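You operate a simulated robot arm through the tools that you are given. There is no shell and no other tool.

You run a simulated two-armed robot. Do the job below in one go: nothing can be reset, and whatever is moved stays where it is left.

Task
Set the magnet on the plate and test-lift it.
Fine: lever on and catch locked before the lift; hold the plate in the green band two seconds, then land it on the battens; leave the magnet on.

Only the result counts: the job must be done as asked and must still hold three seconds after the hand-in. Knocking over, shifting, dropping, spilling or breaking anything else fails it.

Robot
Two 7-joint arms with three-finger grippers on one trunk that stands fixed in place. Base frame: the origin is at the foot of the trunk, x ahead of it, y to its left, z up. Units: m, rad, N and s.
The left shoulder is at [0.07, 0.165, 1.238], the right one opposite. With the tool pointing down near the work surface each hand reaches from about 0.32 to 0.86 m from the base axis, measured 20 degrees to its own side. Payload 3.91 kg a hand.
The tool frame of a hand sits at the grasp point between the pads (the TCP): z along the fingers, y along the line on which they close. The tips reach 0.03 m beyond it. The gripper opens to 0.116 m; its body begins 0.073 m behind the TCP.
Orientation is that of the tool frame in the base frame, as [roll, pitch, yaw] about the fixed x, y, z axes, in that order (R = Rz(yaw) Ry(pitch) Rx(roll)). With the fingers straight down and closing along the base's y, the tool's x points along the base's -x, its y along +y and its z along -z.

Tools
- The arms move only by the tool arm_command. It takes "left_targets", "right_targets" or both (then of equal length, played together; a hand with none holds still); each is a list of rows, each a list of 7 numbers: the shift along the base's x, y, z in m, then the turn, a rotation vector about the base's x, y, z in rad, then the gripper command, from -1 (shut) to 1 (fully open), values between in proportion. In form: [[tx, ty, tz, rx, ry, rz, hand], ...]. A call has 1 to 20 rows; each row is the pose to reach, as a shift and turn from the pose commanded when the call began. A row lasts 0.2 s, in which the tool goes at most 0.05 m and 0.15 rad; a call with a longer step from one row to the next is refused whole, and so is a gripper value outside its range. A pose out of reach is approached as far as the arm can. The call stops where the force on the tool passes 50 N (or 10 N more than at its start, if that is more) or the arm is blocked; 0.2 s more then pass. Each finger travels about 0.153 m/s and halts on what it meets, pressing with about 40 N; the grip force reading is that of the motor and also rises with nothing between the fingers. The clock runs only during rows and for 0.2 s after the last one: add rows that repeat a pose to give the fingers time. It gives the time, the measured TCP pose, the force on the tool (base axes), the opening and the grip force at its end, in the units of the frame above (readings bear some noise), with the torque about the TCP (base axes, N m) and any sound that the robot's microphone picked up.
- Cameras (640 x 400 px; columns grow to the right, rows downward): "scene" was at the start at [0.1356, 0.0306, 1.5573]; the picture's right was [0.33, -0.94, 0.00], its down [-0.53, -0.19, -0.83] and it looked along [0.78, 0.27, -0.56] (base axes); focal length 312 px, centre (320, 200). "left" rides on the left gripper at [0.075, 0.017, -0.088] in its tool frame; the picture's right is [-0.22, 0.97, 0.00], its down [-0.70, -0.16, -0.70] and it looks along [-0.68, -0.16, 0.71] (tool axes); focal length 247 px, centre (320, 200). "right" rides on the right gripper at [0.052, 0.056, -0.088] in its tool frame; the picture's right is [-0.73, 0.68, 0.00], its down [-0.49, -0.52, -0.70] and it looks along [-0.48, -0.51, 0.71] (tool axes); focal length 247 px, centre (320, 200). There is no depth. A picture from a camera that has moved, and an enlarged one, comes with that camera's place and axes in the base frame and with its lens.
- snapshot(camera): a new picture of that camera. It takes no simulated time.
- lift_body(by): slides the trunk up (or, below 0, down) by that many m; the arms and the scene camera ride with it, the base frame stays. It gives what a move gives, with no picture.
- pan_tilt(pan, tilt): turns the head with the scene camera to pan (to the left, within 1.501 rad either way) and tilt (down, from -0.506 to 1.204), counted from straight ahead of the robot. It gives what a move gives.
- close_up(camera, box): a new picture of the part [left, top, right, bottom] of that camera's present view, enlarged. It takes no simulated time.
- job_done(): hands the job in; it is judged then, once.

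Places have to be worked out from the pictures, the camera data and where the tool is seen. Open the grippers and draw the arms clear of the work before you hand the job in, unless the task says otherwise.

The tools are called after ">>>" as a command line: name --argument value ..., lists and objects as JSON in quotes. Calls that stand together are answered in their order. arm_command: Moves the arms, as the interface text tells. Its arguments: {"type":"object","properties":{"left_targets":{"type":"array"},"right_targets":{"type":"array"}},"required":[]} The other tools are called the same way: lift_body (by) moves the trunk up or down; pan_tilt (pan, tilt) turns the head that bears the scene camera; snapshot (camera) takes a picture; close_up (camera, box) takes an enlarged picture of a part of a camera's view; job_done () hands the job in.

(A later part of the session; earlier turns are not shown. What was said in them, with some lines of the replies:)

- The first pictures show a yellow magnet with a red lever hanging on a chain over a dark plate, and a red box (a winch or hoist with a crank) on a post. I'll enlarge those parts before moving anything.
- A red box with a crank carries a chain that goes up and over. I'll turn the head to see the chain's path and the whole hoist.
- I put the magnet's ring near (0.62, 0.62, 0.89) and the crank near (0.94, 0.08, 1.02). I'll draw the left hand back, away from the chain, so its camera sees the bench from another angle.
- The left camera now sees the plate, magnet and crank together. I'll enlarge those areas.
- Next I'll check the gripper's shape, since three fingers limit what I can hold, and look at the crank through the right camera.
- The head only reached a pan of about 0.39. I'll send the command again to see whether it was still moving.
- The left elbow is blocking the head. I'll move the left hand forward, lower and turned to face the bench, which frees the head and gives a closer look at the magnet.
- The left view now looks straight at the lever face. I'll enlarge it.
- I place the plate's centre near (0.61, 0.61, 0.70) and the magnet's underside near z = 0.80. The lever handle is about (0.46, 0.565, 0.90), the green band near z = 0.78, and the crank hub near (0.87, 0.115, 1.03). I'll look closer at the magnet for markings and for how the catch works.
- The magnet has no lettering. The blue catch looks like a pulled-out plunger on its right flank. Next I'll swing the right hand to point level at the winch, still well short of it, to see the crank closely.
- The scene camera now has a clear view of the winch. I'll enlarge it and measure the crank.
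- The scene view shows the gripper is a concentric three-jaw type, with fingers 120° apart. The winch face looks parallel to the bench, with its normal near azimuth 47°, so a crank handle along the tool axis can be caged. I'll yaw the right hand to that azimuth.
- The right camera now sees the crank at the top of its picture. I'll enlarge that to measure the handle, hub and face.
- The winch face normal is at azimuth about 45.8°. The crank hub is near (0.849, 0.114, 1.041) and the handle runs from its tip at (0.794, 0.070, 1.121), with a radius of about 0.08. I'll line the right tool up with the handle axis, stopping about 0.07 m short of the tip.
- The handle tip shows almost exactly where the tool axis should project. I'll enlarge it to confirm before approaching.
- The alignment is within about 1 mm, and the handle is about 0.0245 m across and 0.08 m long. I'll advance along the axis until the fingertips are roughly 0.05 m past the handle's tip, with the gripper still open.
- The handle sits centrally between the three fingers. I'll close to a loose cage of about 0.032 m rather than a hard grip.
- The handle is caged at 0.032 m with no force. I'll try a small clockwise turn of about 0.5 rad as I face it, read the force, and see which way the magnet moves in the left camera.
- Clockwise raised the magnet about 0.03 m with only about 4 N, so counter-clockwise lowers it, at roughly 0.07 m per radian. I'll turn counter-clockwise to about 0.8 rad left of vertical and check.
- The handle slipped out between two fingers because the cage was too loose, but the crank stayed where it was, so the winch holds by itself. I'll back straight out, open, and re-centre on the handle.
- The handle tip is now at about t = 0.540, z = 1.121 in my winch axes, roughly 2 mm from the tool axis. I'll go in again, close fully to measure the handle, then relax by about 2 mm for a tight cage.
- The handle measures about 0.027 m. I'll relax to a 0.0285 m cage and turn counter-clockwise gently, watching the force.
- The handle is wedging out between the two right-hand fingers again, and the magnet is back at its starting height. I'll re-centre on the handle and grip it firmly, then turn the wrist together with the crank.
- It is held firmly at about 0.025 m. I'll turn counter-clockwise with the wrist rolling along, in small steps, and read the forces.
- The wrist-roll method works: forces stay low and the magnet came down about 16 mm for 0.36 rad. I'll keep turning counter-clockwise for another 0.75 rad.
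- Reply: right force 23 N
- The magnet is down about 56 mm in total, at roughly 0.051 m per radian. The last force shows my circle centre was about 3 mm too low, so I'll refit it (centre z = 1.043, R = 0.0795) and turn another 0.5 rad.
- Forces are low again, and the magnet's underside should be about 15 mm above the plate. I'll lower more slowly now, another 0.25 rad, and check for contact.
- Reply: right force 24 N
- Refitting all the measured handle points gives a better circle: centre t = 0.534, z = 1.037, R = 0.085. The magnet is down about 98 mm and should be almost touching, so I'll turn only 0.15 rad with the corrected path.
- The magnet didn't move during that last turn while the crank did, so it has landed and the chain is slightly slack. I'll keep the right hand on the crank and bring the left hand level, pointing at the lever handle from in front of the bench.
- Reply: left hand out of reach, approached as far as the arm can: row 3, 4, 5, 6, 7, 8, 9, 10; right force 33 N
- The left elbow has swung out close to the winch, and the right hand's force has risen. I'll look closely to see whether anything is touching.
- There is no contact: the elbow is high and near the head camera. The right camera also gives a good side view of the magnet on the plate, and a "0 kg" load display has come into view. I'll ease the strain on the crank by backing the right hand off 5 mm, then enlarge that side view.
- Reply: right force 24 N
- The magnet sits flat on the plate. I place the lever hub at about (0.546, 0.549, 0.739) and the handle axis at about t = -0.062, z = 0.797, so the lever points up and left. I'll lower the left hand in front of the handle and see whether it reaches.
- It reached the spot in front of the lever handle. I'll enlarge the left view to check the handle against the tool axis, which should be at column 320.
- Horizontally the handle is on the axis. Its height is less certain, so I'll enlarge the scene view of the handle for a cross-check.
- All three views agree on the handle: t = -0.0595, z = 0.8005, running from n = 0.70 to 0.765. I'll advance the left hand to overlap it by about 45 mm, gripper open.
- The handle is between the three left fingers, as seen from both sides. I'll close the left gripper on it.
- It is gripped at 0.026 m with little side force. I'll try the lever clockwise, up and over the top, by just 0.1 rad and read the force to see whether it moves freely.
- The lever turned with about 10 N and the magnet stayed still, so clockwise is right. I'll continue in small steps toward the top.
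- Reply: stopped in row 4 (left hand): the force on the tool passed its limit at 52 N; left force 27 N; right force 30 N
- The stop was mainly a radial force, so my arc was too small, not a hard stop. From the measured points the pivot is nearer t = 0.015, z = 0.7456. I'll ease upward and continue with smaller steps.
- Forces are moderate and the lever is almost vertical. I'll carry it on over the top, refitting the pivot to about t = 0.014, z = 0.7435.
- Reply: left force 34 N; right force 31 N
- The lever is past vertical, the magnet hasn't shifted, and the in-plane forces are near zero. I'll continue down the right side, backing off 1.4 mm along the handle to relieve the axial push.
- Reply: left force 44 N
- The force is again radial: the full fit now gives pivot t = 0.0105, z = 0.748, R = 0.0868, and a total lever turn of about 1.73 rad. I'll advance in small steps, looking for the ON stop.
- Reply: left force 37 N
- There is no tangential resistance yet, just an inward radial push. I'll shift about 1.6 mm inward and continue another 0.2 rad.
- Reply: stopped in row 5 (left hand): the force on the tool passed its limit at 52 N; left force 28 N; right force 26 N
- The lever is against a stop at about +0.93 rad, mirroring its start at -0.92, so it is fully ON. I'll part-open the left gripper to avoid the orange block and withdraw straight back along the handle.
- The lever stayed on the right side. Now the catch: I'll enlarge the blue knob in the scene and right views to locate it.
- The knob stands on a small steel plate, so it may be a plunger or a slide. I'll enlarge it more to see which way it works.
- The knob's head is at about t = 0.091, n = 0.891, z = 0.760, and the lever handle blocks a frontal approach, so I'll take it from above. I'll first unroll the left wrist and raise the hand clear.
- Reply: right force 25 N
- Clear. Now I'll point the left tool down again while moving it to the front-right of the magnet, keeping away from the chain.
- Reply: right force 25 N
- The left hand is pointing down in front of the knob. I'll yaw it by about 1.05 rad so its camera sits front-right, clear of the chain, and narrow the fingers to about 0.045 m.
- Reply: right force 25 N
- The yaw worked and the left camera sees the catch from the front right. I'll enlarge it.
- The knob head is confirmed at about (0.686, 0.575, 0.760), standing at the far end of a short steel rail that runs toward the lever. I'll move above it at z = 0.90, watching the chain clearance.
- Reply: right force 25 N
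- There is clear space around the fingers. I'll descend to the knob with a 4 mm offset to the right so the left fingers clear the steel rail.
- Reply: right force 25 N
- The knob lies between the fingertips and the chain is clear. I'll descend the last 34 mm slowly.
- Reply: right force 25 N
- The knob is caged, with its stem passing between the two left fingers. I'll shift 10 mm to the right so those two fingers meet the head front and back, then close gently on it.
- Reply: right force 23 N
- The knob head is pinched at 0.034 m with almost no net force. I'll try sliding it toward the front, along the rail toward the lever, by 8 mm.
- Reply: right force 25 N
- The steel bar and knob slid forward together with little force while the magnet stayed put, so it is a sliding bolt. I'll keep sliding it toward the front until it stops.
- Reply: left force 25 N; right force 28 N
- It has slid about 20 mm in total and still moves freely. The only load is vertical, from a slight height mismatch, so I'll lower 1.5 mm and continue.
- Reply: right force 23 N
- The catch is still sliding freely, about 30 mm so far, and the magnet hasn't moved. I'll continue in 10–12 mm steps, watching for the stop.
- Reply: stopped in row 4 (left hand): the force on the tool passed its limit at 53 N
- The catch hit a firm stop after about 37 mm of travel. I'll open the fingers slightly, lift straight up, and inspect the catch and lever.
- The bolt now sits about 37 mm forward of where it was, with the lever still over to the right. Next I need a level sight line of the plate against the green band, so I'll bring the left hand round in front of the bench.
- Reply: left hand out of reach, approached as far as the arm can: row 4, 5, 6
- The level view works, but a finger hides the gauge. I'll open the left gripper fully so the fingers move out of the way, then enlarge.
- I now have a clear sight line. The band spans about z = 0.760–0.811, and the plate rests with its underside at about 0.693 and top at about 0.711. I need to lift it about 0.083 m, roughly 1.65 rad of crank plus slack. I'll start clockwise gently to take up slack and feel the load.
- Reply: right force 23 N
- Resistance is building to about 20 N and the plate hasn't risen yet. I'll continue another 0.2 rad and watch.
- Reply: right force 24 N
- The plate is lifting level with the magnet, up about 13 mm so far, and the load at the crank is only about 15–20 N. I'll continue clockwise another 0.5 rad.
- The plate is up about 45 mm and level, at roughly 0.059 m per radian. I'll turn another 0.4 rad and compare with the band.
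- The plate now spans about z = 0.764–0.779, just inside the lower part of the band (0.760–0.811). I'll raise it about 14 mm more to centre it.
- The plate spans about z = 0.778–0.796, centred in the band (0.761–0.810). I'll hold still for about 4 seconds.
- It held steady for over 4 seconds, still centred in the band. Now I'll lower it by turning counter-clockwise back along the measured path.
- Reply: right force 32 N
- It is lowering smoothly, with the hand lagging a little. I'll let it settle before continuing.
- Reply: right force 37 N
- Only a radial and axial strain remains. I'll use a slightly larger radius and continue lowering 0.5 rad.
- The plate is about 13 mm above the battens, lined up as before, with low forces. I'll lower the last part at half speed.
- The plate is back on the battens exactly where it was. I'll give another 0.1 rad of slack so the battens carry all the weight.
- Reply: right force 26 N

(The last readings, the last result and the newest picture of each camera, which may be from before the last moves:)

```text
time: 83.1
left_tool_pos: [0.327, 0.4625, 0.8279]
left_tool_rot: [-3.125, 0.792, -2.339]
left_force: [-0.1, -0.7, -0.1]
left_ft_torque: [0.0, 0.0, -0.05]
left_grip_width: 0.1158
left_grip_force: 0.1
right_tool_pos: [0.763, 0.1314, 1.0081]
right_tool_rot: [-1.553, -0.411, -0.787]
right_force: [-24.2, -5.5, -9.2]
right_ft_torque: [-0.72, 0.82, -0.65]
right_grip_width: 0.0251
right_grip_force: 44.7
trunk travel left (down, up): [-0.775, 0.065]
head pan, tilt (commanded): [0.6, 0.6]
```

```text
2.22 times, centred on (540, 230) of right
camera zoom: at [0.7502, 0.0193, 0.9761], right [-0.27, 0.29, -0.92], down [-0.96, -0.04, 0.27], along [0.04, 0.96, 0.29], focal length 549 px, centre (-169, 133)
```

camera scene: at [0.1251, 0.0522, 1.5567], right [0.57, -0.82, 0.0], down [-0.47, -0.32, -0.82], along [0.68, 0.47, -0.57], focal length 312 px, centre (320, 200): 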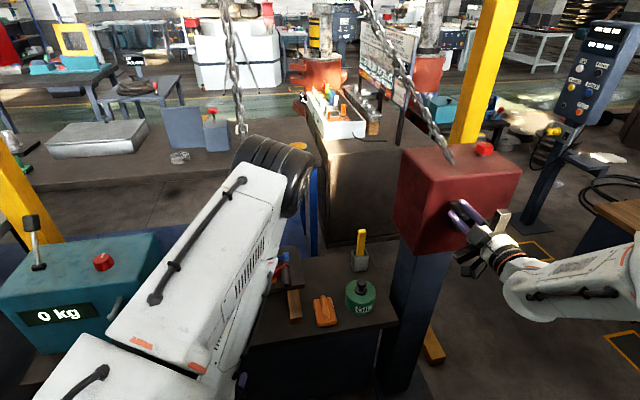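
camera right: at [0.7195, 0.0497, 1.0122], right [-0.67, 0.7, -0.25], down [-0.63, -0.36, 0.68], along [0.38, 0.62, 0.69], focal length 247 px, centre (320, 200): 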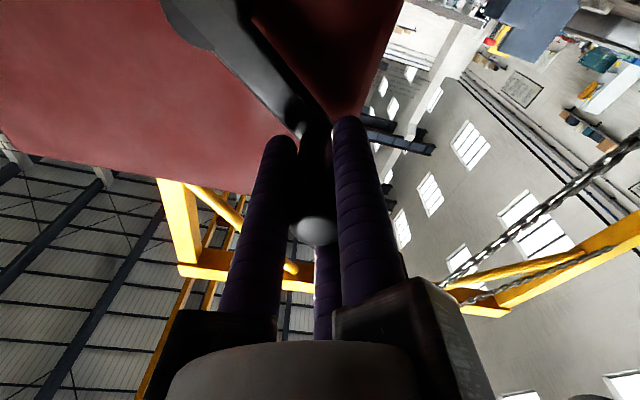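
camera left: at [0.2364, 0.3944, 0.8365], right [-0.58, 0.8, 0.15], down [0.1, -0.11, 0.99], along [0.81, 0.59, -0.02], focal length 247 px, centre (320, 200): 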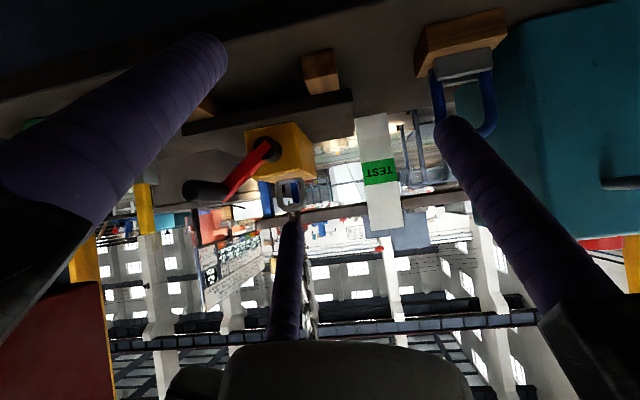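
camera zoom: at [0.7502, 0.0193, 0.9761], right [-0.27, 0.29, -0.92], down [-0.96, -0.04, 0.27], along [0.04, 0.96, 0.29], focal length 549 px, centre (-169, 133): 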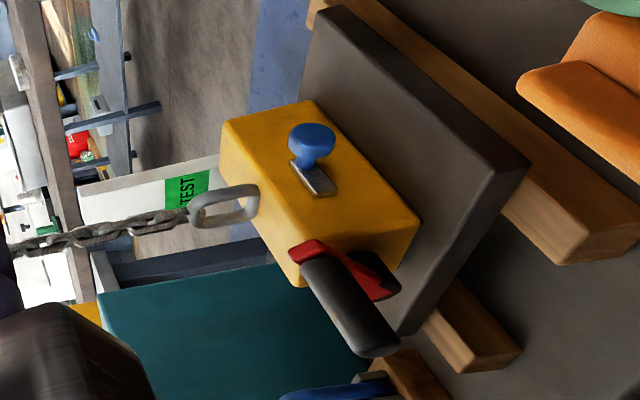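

Everything is down: the plate is flat on both battens, the lever is at the ON stop, and the catch is at its forward stop. I'll release the crank by opening the right gripper part-way and backing straight off.

>>> arm_command --right_targets '[[0, 0, 0, 0, 0, 0, -0.6], [0, 0, 0, 0, 0, 0, -0.2], [0, 0, 0, 0, 0, 0, 0.1], [0, 0, 0, 0, 0, 0, 0.1], [-0.0244, -0.0251, 0, 0, 0, 0, 0.1], [-0.0488, -0.0502, 0, 0, 0, 0, 0.1], [-0.0732, -0.0753, 0, 0, 0, 0, 0.1], [-0.0976, -0.1004, 0, 0, 0, 0, 0.5], [-0.0976, -0.1004, 0, 0, 0, 0, 0.5]]'

>>> snapshot --camera "scene"

>>> close_up --camera "left" --box '[160, 70, 440, 245]'

>>> snapshot --camera "right"

```text
time: 85.1
left_tool_pos: [0.3296, 0.4636, 0.8273]
left_tool_rot: [-3.126, 0.79, -2.34]
left_force: [0.3, 0.5, 0.3]
left_ft_torque: [0.0, 0.0, 0.01]
left_grip_width: 0.1159
left_grip_force: 0.0
right_tool_pos: [0.6676, 0.0283, 1.0072]
right_tool_rot: [-1.551, -0.405, -0.792]
right_force: [0.1, 0.4, -0.5]
right_ft_torque: [0.01, -0.01, 0.0]
right_grip_width: 0.0871
right_grip_force: 0.2
trunk travel left (down, up): [-0.775, 0.065]
head pan, tilt (commanded): [0.6, 0.6]
```

```text
taken
camera scene: at [0.1255, 0.0519, 1.5566], right [0.57, -0.82, 0.0], down [-0.47, -0.32, -0.82], along [0.68, 0.47, -0.57], focal length 312 px, centre (320, 200)
```

scene: 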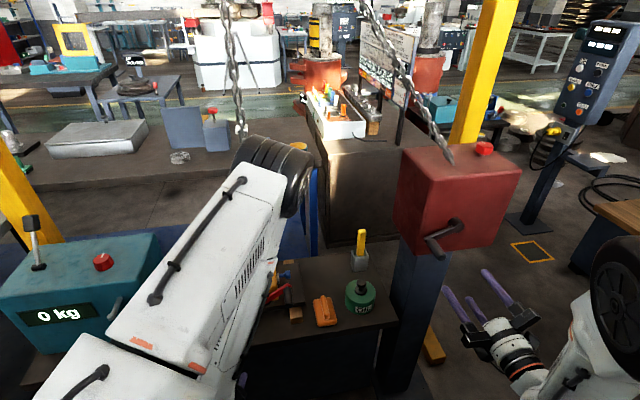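

```text
2.29 times, centred on (300, 158) of left
camera zoom: at [0.2363, 0.3928, 0.8374], right [-0.58, 0.8, 0.15], down [0.1, -0.11, 0.99], along [0.81, 0.59, -0.02], focal length 564 px, centre (366, 297)
```

zoom: 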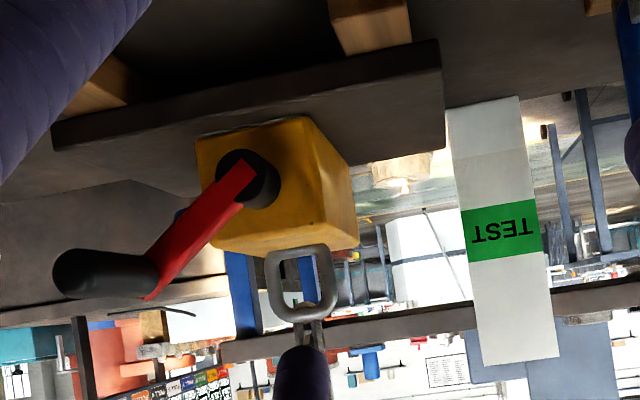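

```text
taken
camera right: at [0.6558, -0.0846, 0.9749], right [-0.27, 0.3, -0.92], down [-0.96, -0.04, 0.28], along [0.05, 0.95, 0.29], focal length 247 px, centre (320, 200)
```

right: 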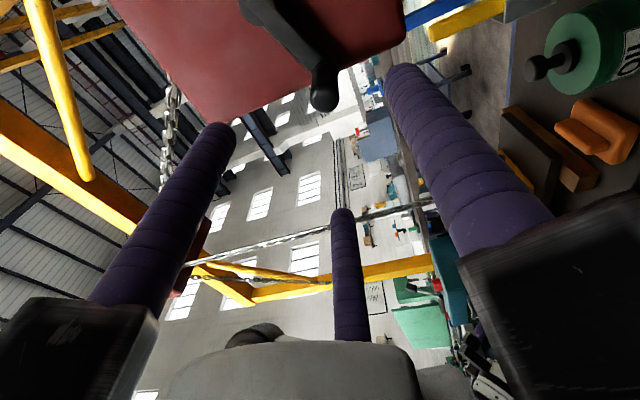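

The crank stayed put and nothing moved on release. I'll draw both arms clear: the left hand reverses up and away from the bench, and the right hand backs off fully open.

>>> arm_command --left_targets '[[0.013, -0.004, 0.032, -0.0804, 0.0781, 0, 1], [0.026, -0.008, 0.06, -0.1608, 0.1563, 0, 1], [0.039, -0.012, 0.088, -0.2412, 0.2345, 0, 1], [0.052, -0.016, 0.116, -0.3217, 0.3127, 0, 1], [0.065, -0.02, 0.144, -0.4021, 0.3909, 0, 1], [0.078, -0.024, 0.172, -0.4825, 0.469, 0, 1], [0.091, -0.028, 0.2, -0.5629, 0.5471, 0, 1], [0.085, -0.06, 0.23, -0.5629, 0.5471, 0, 1], [0.075, -0.1, 0.26, -0.5629, 0.5471, 0, 1], [0.075, -0.1, 0.26, -0.5629, 0.5471, 0, 1]]' --right_targets '[[-0.008, -0.015, 0.01, 0, 0, 0, 1], [-0.016, -0.03, 0.02, 0, 0, 0, 1], [-0.024, -0.045, 0.03, 0, 0, 0, 1], [-0.032, -0.06, 0.04, 0, 0, 0, 1], [-0.04, -0.075, 0.05, 0, 0, 0, 1], [-0.048, -0.09, 0.06, 0, 0, 0, 1], [-0.056, -0.105, 0.07, 0, 0, 0, 1], [-0.062, -0.117, 0.08, 0, 0, 0, 1], [-0.068, -0.128, 0.093, 0, 0, 0, 1], [-0.068, -0.128, 0.093, 0, 0, 0, 1]]'

>>> snapshot --camera "left"

>>> snapshot --camera "scene"

```text
refused: row 9 steps farther than a row can; nothing moved
```

```text
taken
camera left: at [0.2363, 0.3928, 0.8374], right [-0.58, 0.8, 0.15], down [0.1, -0.11, 0.99], along [0.81, 0.59, -0.02], focal length 247 px, centre (320, 200)
```

left: 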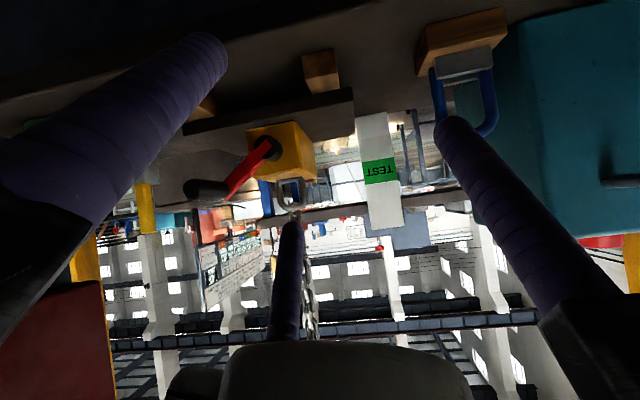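

```text
taken
camera scene: at [0.1255, 0.0519, 1.5566], right [0.57, -0.82, 0.0], down [-0.47, -0.32, -0.82], along [0.68, 0.47, -0.57], focal length 312 px, centre (320, 200)
```

scene: 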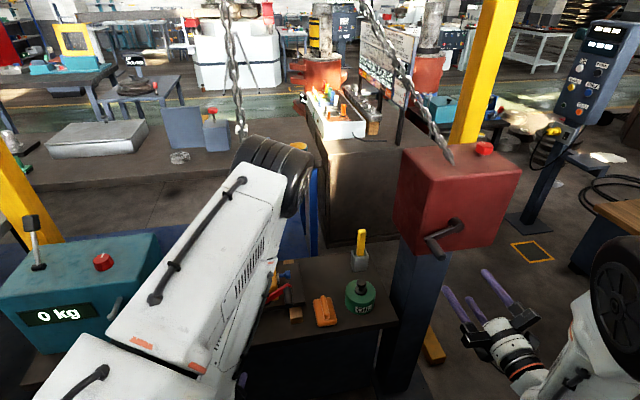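

That call was refused because one row's step was too long, so nothing moved. I'll send it again with smaller steps.

>>> arm_command --left_targets '[[0.013, -0.004, 0.032, -0.0804, 0.0781, 0, 1], [0.026, -0.008, 0.06, -0.1608, 0.1563, 0, 1], [0.039, -0.012, 0.088, -0.2412, 0.2345, 0, 1], [0.052, -0.016, 0.116, -0.3217, 0.3127, 0, 1], [0.065, -0.02, 0.144, -0.4021, 0.3909, 0, 1], [0.078, -0.024, 0.172, -0.4825, 0.469, 0, 1], [0.091, -0.028, 0.2, -0.5629, 0.5471, 0, 1], [0.087, -0.05, 0.22, -0.5629, 0.5471, 0, 1], [0.082, -0.075, 0.24, -0.5629, 0.5471, 0, 1], [0.075, -0.1, 0.26, -0.5629, 0.5471, 0, 1], [0.075, -0.1, 0.26, -0.5629, 0.5471, 0, 1]]' --right_targets '[[-0.008, -0.015, 0.01, 0, 0, 0, 1], [-0.016, -0.03, 0.02, 0, 0, 0, 1], [-0.024, -0.045, 0.03, 0, 0, 0, 1], [-0.032, -0.06, 0.04, 0, 0, 0, 1], [-0.04, -0.075, 0.05, 0, 0, 0, 1], [-0.048, -0.09, 0.06, 0, 0, 0, 1], [-0.056, -0.105, 0.07, 0, 0, 0, 1], [-0.062, -0.117, 0.08, 0, 0, 0, 1], [-0.068, -0.128, 0.093, 0, 0, 0, 1], [-0.068, -0.128, 0.093, 0, 0, 0, 1], [-0.068, -0.128, 0.093, 0, 0, 0, 1]]'

>>> snapshot --camera "left"

>>> snapshot --camera "scene"

```text
time: 87.5
left_tool_pos: [0.4058, 0.3638, 1.0882]
left_tool_rot: [-3.129, 0.005, -2.342]
left_force: [0.3, 0.4, 0.1]
left_ft_torque: [-0.01, 0.04, 0.0]
left_grip_width: 0.1161
left_grip_force: 0.1
left hand out of reach, approached as far as the arm can: row 1, 2, 3
right_tool_pos: [0.6004, -0.0974, 1.1017]
right_tool_rot: [-1.552, -0.408, -0.786]
right_force: [0.0, 0.4, -0.4]
right_ft_torque: [0.01, -0.05, 0.0]
right_grip_width: 0.1161
right_grip_force: 0.1
trunk travel left (down, up): [-0.775, 0.065]
head pan, tilt (commanded): [0.6, 0.6]
```

```text
taken
camera left: at [0.3389, 0.3229, 1.1766], right [-0.54, 0.84, -0.01], down [0.59, 0.39, 0.71], along [0.6, 0.38, -0.71], focal length 247 px, centre (320, 200)
```

left: 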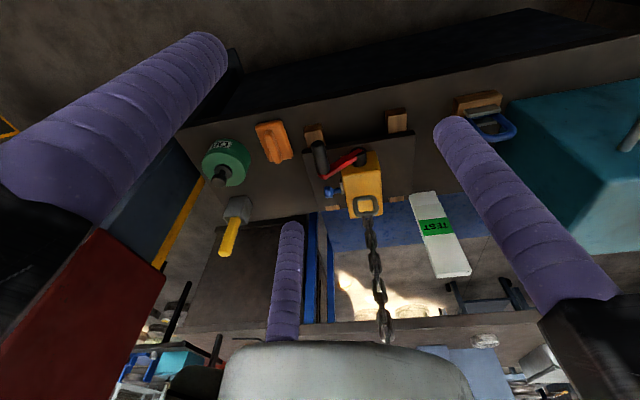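

```text
taken
camera scene: at [0.1256, 0.0518, 1.5566], right [0.57, -0.82, 0.0], down [-0.47, -0.32, -0.82], along [0.68, 0.47, -0.57], focal length 312 px, centre (320, 200)
```

scene: 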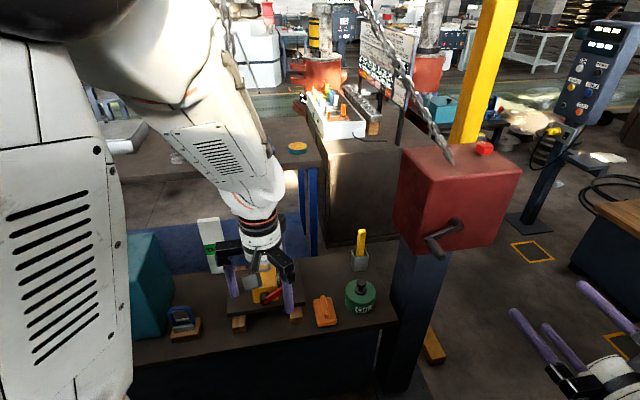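

Both arms are clear and open. I'll take one last close look at the magnet, catch and surroundings before handing in.

>>> close_up --camera "left" --box '[290, 100, 490, 230]'

>>> close_up --camera "left" --box '[310, 140, 390, 220]'

```text
3.08 times, centred on (390, 165) of left
camera zoom: at [0.3389, 0.3229, 1.1766], right [-0.54, 0.84, -0.01], down [0.59, 0.39, 0.71], along [0.6, 0.38, -0.71], focal length 760 px, centre (105, 308)
```

zoom: 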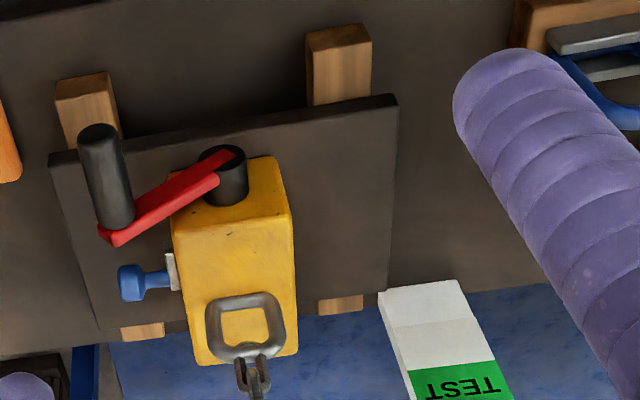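

```text
5.00 times, centred on (350, 180) of left
camera zoom: at [0.3389, 0.3229, 1.1766], right [-0.54, 0.84, -0.01], down [0.59, 0.39, 0.71], along [0.6, 0.38, -0.71], focal length 1235 px, centre (170, 300)
```

zoom: 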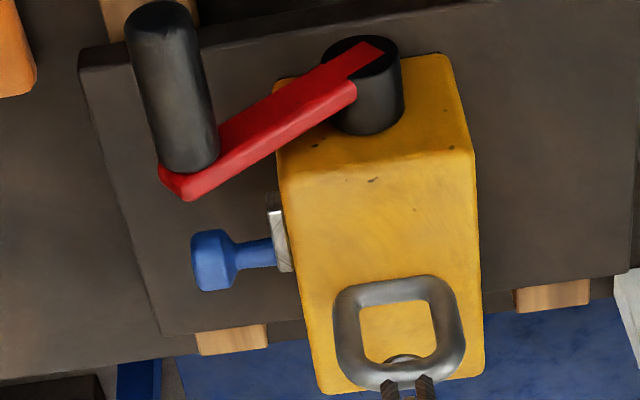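

The checks all hold. The plate rests level on both battens, and the magnet sits centred on it with the lever at its ON stop. The catch is slid fully forward, the other items are where they were, and both grippers are open and clear. I'm handing the job in.

>>> job_done

```text
The job is handed in.
```

The magnet is on the plate and the test lift is done; I've handed the job in.

- **Before the lift:** I lowered the magnet onto the plate with the winch crank and swung the lever over to its stop. I then slid the blue catch forward until it hit its stop, after about 37 mm of travel.
- **The lift:** The plate rose level and I held it for over 4 seconds. From the camera views it sat at about 0.778–0.796 m, inside the green band at about 0.761–0.810 m.
- **After:** The plate is back on both battens where it started, with slight slack in the chain. The lever is still on and the catch is still forward. Both grippers are open and clear of the work.

**Not confirmed:** nothing on the magnet is marked, so I judged "on" and "locked" from the stops. I did not push back on the lever to prove the catch holds it. The load display beside the bench still read 0 kg partway up and while the plate was held in the band, so it didn't confirm the load.

While I was learning the crank, its handle slipped out of the right gripper twice. The first time I had raised the magnet about 3 cm. It stayed up both times, and nothing dropped.
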